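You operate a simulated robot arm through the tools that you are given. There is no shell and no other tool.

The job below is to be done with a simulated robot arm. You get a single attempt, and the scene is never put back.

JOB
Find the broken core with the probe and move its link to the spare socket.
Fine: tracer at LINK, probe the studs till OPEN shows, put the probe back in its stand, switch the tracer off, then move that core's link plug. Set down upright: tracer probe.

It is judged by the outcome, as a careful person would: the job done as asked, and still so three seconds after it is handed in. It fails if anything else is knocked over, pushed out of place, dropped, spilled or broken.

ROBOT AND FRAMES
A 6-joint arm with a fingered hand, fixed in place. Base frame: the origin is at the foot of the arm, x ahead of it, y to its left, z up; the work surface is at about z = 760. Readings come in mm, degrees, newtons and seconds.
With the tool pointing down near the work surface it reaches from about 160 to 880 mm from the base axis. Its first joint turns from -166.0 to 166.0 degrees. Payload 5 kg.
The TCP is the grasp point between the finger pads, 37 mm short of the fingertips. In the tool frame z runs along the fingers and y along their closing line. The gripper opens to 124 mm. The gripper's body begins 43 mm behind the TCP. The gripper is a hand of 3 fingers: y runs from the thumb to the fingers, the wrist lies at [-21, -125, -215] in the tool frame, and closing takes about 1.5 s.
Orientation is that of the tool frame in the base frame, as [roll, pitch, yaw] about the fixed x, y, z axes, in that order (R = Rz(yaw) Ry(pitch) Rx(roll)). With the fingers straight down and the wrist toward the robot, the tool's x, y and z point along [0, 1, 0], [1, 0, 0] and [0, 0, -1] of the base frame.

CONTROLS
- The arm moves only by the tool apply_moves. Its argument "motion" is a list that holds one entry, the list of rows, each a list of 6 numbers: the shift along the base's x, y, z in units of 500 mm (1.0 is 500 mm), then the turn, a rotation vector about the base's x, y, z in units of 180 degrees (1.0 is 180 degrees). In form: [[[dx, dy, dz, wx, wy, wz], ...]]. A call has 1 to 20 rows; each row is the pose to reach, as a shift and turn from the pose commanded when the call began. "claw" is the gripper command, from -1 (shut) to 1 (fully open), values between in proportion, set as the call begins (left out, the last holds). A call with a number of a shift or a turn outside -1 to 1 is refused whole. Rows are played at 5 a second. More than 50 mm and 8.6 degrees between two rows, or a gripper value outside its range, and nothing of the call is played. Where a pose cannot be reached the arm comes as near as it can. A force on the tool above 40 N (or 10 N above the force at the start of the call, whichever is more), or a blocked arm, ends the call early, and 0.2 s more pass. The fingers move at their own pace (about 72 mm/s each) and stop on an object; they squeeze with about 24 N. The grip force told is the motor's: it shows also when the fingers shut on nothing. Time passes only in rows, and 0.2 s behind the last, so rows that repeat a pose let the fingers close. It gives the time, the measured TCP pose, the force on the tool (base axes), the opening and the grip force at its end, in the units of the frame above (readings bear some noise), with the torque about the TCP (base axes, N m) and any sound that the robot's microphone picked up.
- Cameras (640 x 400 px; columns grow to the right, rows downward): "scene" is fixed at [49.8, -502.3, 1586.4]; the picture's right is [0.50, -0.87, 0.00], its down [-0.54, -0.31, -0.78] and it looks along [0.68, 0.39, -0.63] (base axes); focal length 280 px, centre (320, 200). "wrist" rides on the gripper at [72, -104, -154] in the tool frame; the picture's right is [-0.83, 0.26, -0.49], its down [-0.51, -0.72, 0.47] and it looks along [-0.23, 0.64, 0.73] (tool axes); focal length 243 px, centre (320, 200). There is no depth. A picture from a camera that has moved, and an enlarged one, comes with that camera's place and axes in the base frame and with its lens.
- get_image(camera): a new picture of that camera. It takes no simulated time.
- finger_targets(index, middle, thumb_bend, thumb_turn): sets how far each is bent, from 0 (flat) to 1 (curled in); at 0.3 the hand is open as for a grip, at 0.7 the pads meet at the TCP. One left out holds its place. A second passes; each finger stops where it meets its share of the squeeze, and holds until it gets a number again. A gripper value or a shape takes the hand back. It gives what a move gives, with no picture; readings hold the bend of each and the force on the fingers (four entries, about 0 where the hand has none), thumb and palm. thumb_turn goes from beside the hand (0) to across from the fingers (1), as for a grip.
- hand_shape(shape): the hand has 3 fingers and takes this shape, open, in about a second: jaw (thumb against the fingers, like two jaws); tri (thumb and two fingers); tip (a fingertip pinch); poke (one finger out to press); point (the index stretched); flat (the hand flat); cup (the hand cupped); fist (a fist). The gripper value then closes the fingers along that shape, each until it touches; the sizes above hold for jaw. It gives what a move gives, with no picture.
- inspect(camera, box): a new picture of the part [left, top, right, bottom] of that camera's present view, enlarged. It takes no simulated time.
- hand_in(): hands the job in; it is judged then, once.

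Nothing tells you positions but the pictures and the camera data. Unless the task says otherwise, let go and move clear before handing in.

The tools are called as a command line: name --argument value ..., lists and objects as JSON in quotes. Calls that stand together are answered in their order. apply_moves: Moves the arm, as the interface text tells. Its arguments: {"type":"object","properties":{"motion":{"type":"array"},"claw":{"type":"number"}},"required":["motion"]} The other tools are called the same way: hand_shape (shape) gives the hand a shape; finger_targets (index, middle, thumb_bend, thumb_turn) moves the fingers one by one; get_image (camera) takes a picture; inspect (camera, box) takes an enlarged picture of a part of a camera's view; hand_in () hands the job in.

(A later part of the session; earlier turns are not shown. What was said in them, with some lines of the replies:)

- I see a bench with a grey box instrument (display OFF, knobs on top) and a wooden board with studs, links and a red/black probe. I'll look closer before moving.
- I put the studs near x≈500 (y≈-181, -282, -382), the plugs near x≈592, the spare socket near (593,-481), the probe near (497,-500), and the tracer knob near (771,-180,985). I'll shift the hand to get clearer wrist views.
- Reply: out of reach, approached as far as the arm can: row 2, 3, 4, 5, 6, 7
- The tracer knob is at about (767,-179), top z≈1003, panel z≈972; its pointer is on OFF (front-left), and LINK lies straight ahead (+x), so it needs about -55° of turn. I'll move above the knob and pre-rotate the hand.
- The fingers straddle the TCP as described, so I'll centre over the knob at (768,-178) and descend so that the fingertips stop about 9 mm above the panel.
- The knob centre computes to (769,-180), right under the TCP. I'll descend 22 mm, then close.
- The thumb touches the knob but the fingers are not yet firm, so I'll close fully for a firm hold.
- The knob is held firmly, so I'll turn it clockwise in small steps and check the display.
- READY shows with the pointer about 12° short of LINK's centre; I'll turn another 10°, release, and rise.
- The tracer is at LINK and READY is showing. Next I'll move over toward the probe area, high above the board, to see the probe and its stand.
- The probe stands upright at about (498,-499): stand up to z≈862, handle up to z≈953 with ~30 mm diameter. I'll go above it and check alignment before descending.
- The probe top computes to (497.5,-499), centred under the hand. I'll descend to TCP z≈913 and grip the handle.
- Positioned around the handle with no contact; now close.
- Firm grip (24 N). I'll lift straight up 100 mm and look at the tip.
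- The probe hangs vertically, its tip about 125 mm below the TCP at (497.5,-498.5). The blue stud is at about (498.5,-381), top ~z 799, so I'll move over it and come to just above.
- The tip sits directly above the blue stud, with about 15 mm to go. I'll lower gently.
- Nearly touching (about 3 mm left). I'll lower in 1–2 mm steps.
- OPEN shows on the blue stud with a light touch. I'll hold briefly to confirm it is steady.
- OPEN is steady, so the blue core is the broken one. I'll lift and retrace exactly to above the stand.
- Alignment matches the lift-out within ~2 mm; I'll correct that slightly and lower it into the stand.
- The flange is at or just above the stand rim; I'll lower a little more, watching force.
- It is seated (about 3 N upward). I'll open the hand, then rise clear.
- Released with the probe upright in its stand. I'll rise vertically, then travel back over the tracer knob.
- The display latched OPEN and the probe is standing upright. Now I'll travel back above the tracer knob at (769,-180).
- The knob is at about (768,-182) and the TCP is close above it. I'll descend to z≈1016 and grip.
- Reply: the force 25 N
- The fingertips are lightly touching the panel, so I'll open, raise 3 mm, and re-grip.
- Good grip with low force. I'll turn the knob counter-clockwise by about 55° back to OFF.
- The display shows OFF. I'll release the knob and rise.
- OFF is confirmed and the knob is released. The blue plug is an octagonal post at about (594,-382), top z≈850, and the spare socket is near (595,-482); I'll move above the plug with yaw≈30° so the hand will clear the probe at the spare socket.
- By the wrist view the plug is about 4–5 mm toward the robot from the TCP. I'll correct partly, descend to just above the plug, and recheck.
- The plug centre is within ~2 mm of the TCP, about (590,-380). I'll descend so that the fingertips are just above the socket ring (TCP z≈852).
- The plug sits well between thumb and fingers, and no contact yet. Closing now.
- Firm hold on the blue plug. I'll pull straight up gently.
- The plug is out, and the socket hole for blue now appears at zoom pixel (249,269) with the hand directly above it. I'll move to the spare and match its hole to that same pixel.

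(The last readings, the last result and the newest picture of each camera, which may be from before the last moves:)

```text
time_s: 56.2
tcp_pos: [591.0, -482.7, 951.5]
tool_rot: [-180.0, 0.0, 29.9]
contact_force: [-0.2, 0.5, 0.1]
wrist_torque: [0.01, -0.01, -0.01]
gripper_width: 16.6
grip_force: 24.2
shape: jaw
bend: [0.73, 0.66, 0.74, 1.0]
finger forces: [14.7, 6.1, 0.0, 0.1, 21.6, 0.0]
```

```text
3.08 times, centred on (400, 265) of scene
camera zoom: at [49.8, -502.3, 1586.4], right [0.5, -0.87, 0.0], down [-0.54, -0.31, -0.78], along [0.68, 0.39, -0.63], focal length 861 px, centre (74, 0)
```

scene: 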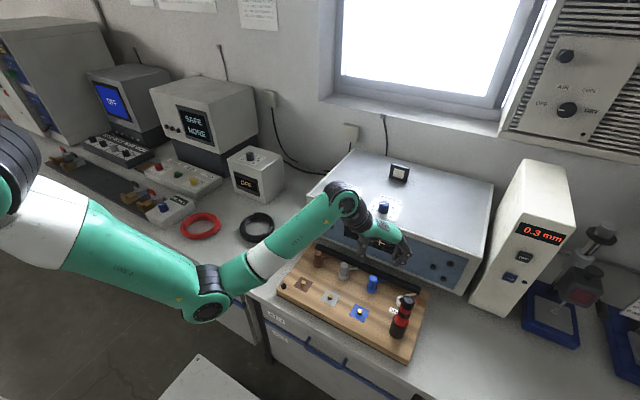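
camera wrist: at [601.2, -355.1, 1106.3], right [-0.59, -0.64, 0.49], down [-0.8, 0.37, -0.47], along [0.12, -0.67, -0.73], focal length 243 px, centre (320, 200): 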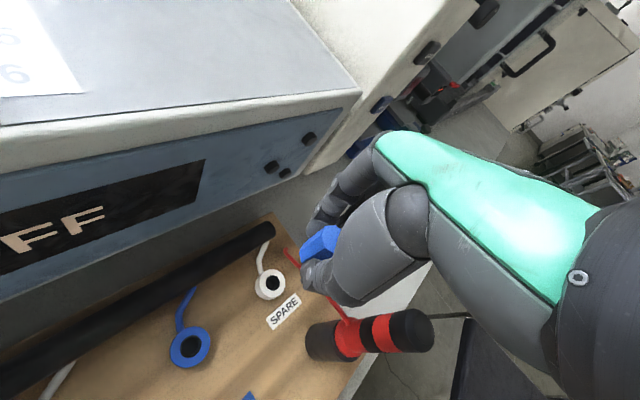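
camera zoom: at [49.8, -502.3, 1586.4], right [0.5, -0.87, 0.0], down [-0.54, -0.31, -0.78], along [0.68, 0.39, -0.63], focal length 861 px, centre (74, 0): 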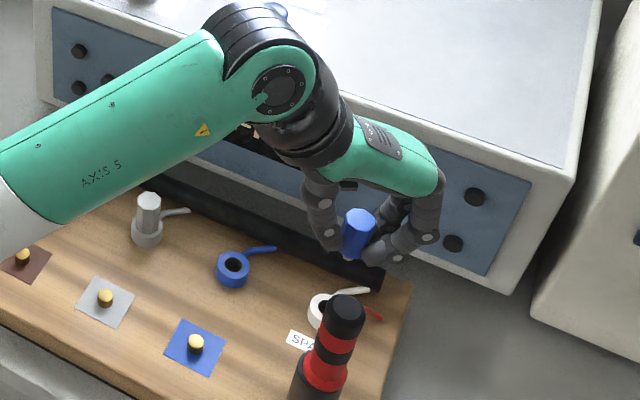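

The spare hole is at (247,273), about 2 mm off from the ideal pixel, so I'll shift by (-1,+1.5) mm. The scene view shows the hand volume clear of the probe, so I'll lower part-way and recheck.

apply_moves --motion '[[[-0.002, 0.003, 0, 0, 0, 0], [-0.002, 0.003, -0.04, 0, 0, 0], [-0.002, 0.003, -0.08, 0, 0, 0], [-0.002, 0.003, -0.1, 0, 0, 0], [-0.002, 0.003, -0.1, 0, 0, 0], [-0.002, 0.003, -0.1, 0, 0, 0]]]'

inspect --camera "wrist" --box '[230, 180, 370, 330]'

inspect --camera "scene" --box '[340, 200, 460, 330]'

```text
time_s: 57.6
tcp_pos: [588.4, -480.1, 902.0]
tool_rot: [180.0, 0.0, 30.0]
contact_force: [-0.1, 0.6, 1.0]
wrist_torque: [-0.01, 0.01, 0.0]
gripper_width: 16.7
grip_force: 24.2
shape: jaw
bend: [0.73, 0.66, 0.74, 1.0]
finger forces: [14.7, 6.2, 0.0, 0.0, 21.8, 0.0]
```

```text
2.67 times, centred on (300, 255) of wrist
camera zoom: at [598.7, -353.5, 1055.4], right [-0.59, -0.64, 0.49], down [-0.8, 0.37, -0.47], along [0.12, -0.67, -0.73], focal length 647 px, centre (373, 53)
```

zoom: 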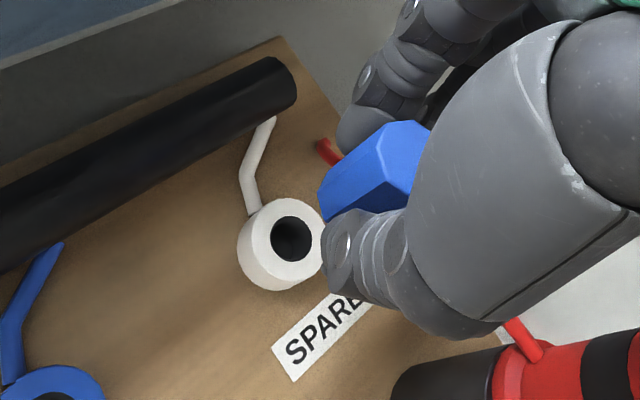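

```text
3.08 times, centred on (400, 265) of scene
camera zoom: at [49.8, -502.3, 1586.4], right [0.5, -0.87, 0.0], down [-0.54, -0.31, -0.78], along [0.68, 0.39, -0.63], focal length 861 px, centre (74, 0)
```

zoom: 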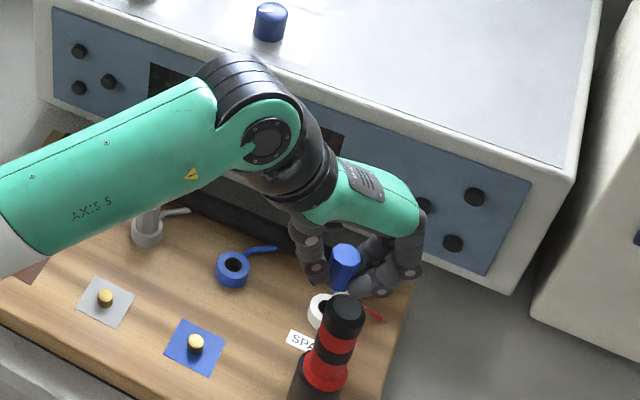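

The hole is at (292,240), matching my predicted (292.5,240.6), so alignment is within ~0.5 mm. I'll lower it in, slowly toward the end.

apply_moves --motion '[[[0, 0, -0.02, 0, 0, 0], [0, 0, -0.04, 0, 0, 0], [0, 0, -0.055, 0, 0, 0], [0, 0, -0.065, 0, 0, 0], [0, 0, -0.075, 0, 0, 0], [0, 0, -0.083, 0, 0, 0], [0, 0, -0.083, 0, 0, 0]]]'

inspect --camera "wrist" --box '[230, 180, 370, 330]'

inspect --camera "scene" --box '[340, 200, 460, 330]'

```text
time_s: 59.2
tcp_pos: [590.3, -481.4, 860.7]
tool_rot: [180.0, 0.1, 30.0]
contact_force: [0.2, 0.5, -0.5]
wrist_torque: [0.0, 0.04, -0.04]
gripper_width: 16.6
grip_force: 24.5
shape: jaw
bend: [0.73, 0.66, 0.74, 1.0]
finger forces: [14.7, 6.3, 0.0, 0.0, 21.6, 0.0]
```

```text
2.67 times, centred on (300, 255) of wrist
camera zoom: at [600.3, -353.6, 1015.5], right [-0.59, -0.64, 0.49], down [-0.8, 0.37, -0.47], along [0.12, -0.67, -0.73], focal length 647 px, centre (373, 53)
```

zoom: 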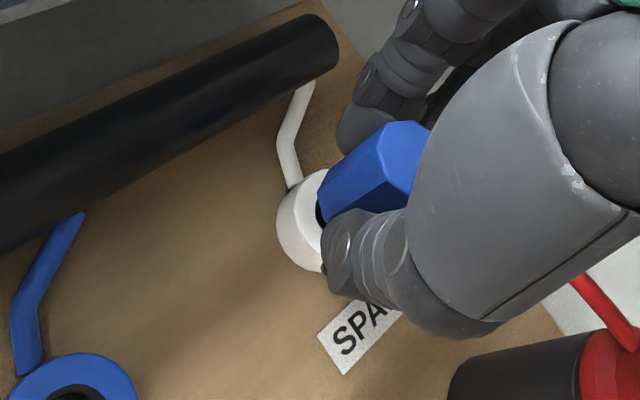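

```text
3.08 times, centred on (400, 265) of scene
camera zoom: at [49.8, -502.3, 1586.4], right [0.5, -0.87, 0.0], down [-0.54, -0.31, -0.78], along [0.68, 0.39, -0.63], focal length 861 px, centre (74, 0)
```

zoom: 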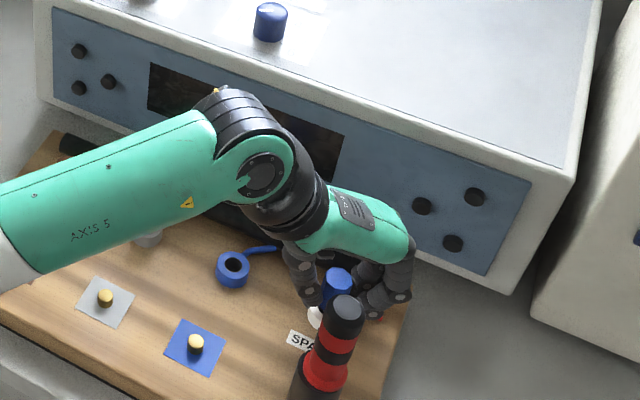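

No contact yet; the pin is entering the hole. I'll lower the last ~8 mm in small steps.

apply_moves --motion '[[[0, 0, -0.004, 0, 0, 0], [0, 0, -0.008, 0, 0, 0], [0, 0, -0.012, 0, 0, 0], [0, 0, -0.015, 0, 0, 0], [0, 0, -0.015, 0, 0, 0]]]'

inspect --camera "wrist" --box '[230, 180, 370, 330]'

```text
time_s: 60.4
tcp_pos: [589.8, -481.9, 852.4]
tool_rot: [180.0, 0.0, 30.0]
contact_force: [0.6, 0.3, -0.9]
wrist_torque: [0.0, 0.01, 0.02]
gripper_width: 16.6
grip_force: 25.0
shape: jaw
bend: [0.73, 0.66, 0.74, 1.0]
finger forces: [14.7, 6.3, 0.1, 0.0, 21.6, 0.0]
```

```text
2.67 times, centred on (300, 255) of wrist
camera zoom: at [600.4, -353.8, 1007.4], right [-0.59, -0.64, 0.49], down [-0.8, 0.37, -0.47], along [0.12, -0.67, -0.73], focal length 647 px, centre (373, 53)
```

zoom: 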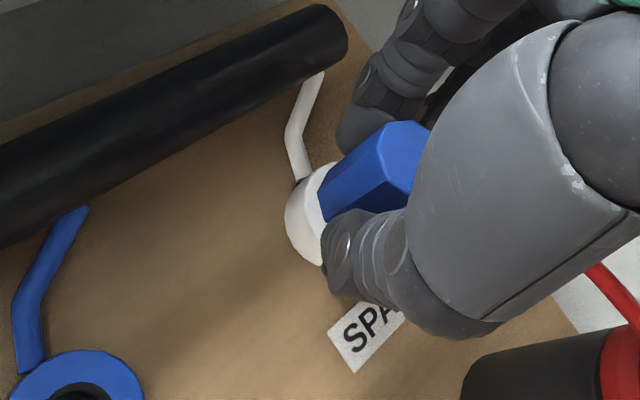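

Almost seated, perhaps 1 mm left. I'll press down lightly until contact.

apply_moves --motion '[[[0, 0, -0.002, 0, 0, 0], [0, 0, -0.004, 0, 0, 0], [0, 0, -0.004, 0, 0, 0]]]'

inspect --camera "wrist" --box '[230, 180, 370, 330]'

```text
time_s: 61.2
tcp_pos: [589.0, -480.0, 852.0]
tool_rot: [180.0, 0.0, 30.1]
contact_force: [-9.2, 6.2, 8.8]
wrist_torque: [0.19, 0.27, -0.03]
gripper_width: 17.0
grip_force: 23.8
shape: jaw
bend: [0.73, 0.67, 0.74, 1.0]
finger forces: [12.5, 7.5, 0.0, 0.0, 28.1, 0.0]
```

```text
2.67 times, centred on (300, 255) of wrist
camera zoom: at [600.2, -353.4, 1005.9], right [-0.59, -0.64, 0.49], down [-0.8, 0.37, -0.47], along [0.12, -0.67, -0.73], focal length 647 px, centre (373, 53)
```

zoom: 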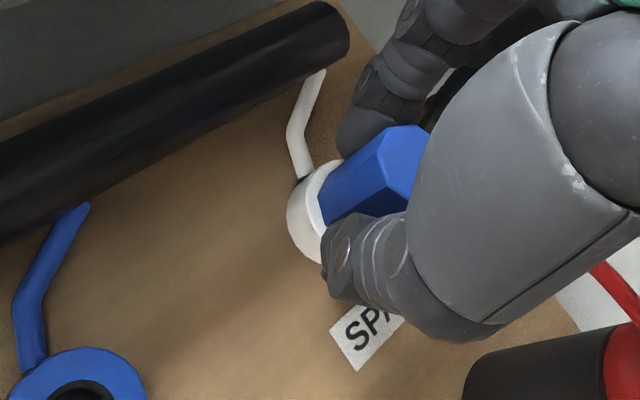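

Seated with about 9 N upward contact at the same height as in its original socket. I'll release with a modest opening.

apply_moves --motion '[[[0, 0, 0, 0, 0, 0], [0, 0, 0, 0, 0, 0], [0, 0, 0, 0, 0, 0], [0, 0, 0, 0, 0, 0], [0, 0, 0, 0, 0, 0]]]' --claw 0.0

inspect --camera "wrist" --box '[230, 180, 370, 330]'

inspect --camera "scene" --box '[340, 200, 460, 330]'

```text
time_s: 62.4
tcp_pos: [589.7, -481.6, 850.7]
tool_rot: [180.0, 0.0, 29.9]
contact_force: [0.2, -0.1, -0.1]
wrist_torque: [0.0, 0.0, 0.02]
gripper_width: 61.4
grip_force: 0.1
shape: jaw
bend: [0.74, 0.45, 0.69, 1.0]
finger forces: [0.1, 0.0, 0.1, 0.1, 0.0, 0.0]
```

```text
2.67 times, centred on (300, 255) of wrist
camera zoom: at [600.7, -353.5, 1005.5], right [-0.59, -0.64, 0.49], down [-0.8, 0.37, -0.47], along [0.12, -0.67, -0.73], focal length 647 px, centre (373, 53)
```

zoom: 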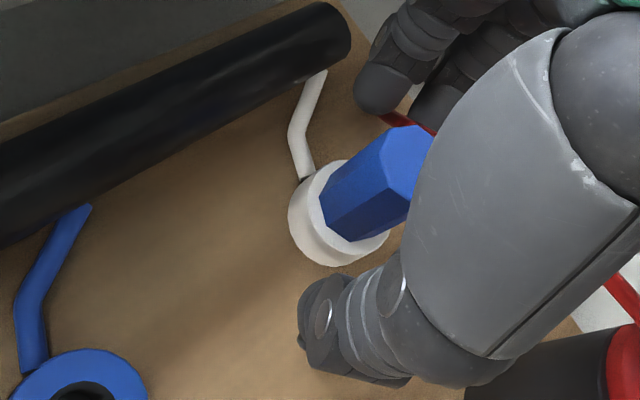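

```text
3.08 times, centred on (400, 265) of scene
camera zoom: at [49.8, -502.3, 1586.4], right [0.5, -0.87, 0.0], down [-0.54, -0.31, -0.78], along [0.68, 0.39, -0.63], focal length 861 px, centre (74, 0)
```

zoom: 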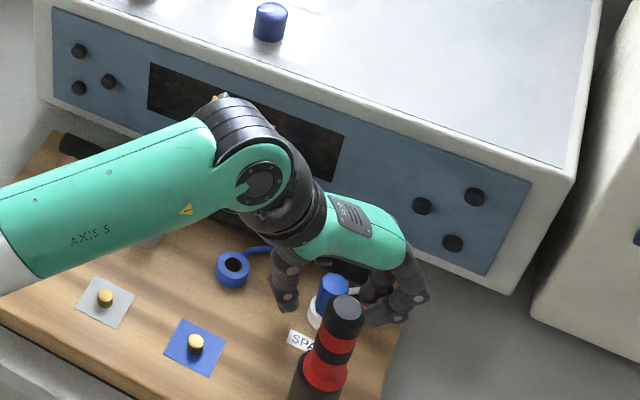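

The plug stands in the spare socket and the hand is free of it. I'll rise straight up and check everything.

apply_moves --motion '[[[0, 0, 0.04, 0, 0, 0], [0, 0, 0.08, 0, 0, 0], [0, 0, 0.14, 0, 0, 0], [0, 0, 0.2, 0, 0, 0], [0, 0, 0.28, 0, 0, 0], [0, 0, 0.36, 0, 0, 0], [0, 0, 0.44, 0, 0, 0], [0, 0, 0.44, 0, 0, 0]]]'

get_image --camera "wrist"

get_image --camera "scene"

inspect --camera "scene" --box '[320, 230, 440, 350]'

inspect --camera "wrist" --box '[180, 200, 360, 340]'

```text
time_s: 64.2
tcp_pos: [590.0, -481.3, 1072.1]
tool_rot: [180.0, 0.0, 30.0]
contact_force: [-0.3, 0.3, 0.6]
wrist_torque: [0.03, 0.0, -0.01]
gripper_width: 61.7
grip_force: 0.2
shape: jaw
bend: [0.74, 0.45, 0.69, 1.0]
finger forces: [0.0, 0.0, 0.0, 0.0, 0.0, 0.1]
```

```text
taken
camera wrist: at [600.4, -353.2, 1227.1], right [-0.59, -0.64, 0.49], down [-0.8, 0.37, -0.47], along [0.12, -0.67, -0.73], focal length 243 px, centre (320, 200)
```

wrist: 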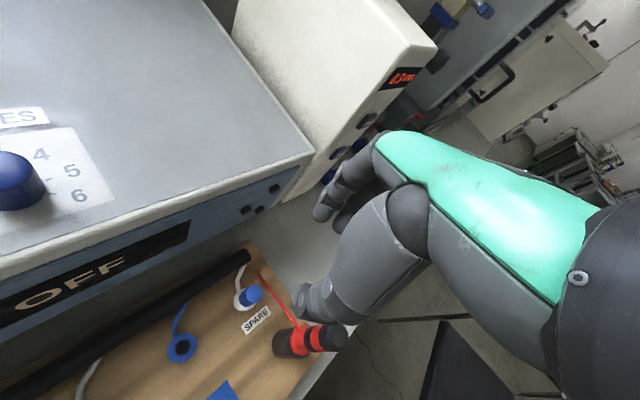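

```text
taken
```

scene: 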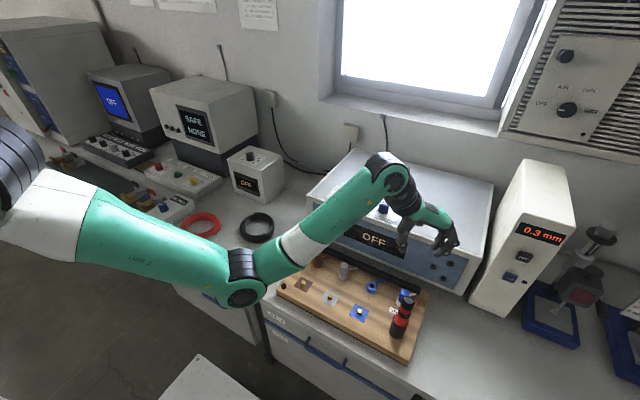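

```text
3.33 times, centred on (380, 290) of scene
camera zoom: at [49.8, -502.3, 1586.4], right [0.5, -0.87, 0.0], down [-0.54, -0.31, -0.78], along [0.68, 0.39, -0.63], focal length 932 px, centre (120, -100)
```

zoom: 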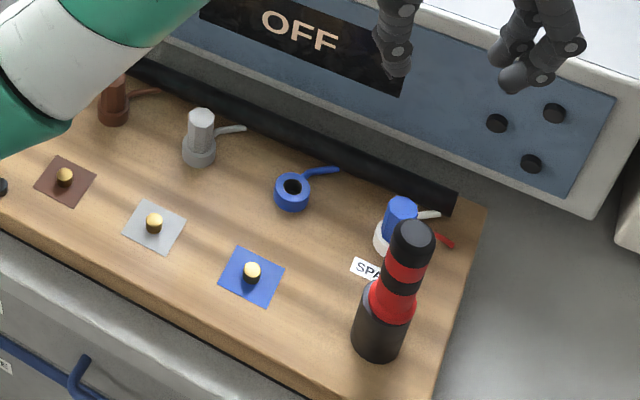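

```text
2.86 times, centred on (270, 270) of wrist
camera zoom: at [600.4, -353.2, 1227.1], right [-0.59, -0.64, 0.49], down [-0.8, 0.37, -0.47], along [0.12, -0.67, -0.73], focal length 693 px, centre (463, 0)
```

zoom: 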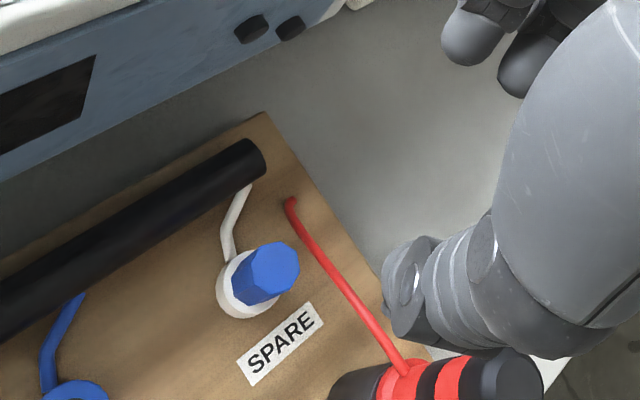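

Everything checks out: the tracer is OFF, the probe is upright in its stand, the blue link plug is seated in the SPARE socket, nothing else has moved, and the hand is clear. I'm handing in.

hand_in

```text
The job is handed in.
```

The broken core is blue, and its link plug is now seated in the SPARE socket. I have handed the job in.

- **Tracer:** I turned it to LINK, and READY showed before I started probing.
- **Probing:** the blue stud was the first one I touched, and it showed a steady OPEN. I did not probe the grey or brown studs.
- **Probe:** it is back in its stand, upright and seated.
- **Switch-off:** the display showed OFF before I moved the plug.
- **Link plug:** I lifted the blue plug straight out and lowered it into the spare socket. It met contact at the height it had in its old socket.

In the last pictures nothing else looked knocked or moved, and the hand was open and well above the board. While gripping the tracer knob to switch it off, the fingertips pressed on the panel for a moment. I raised the hand and gripped again, and saw no mark or shift.
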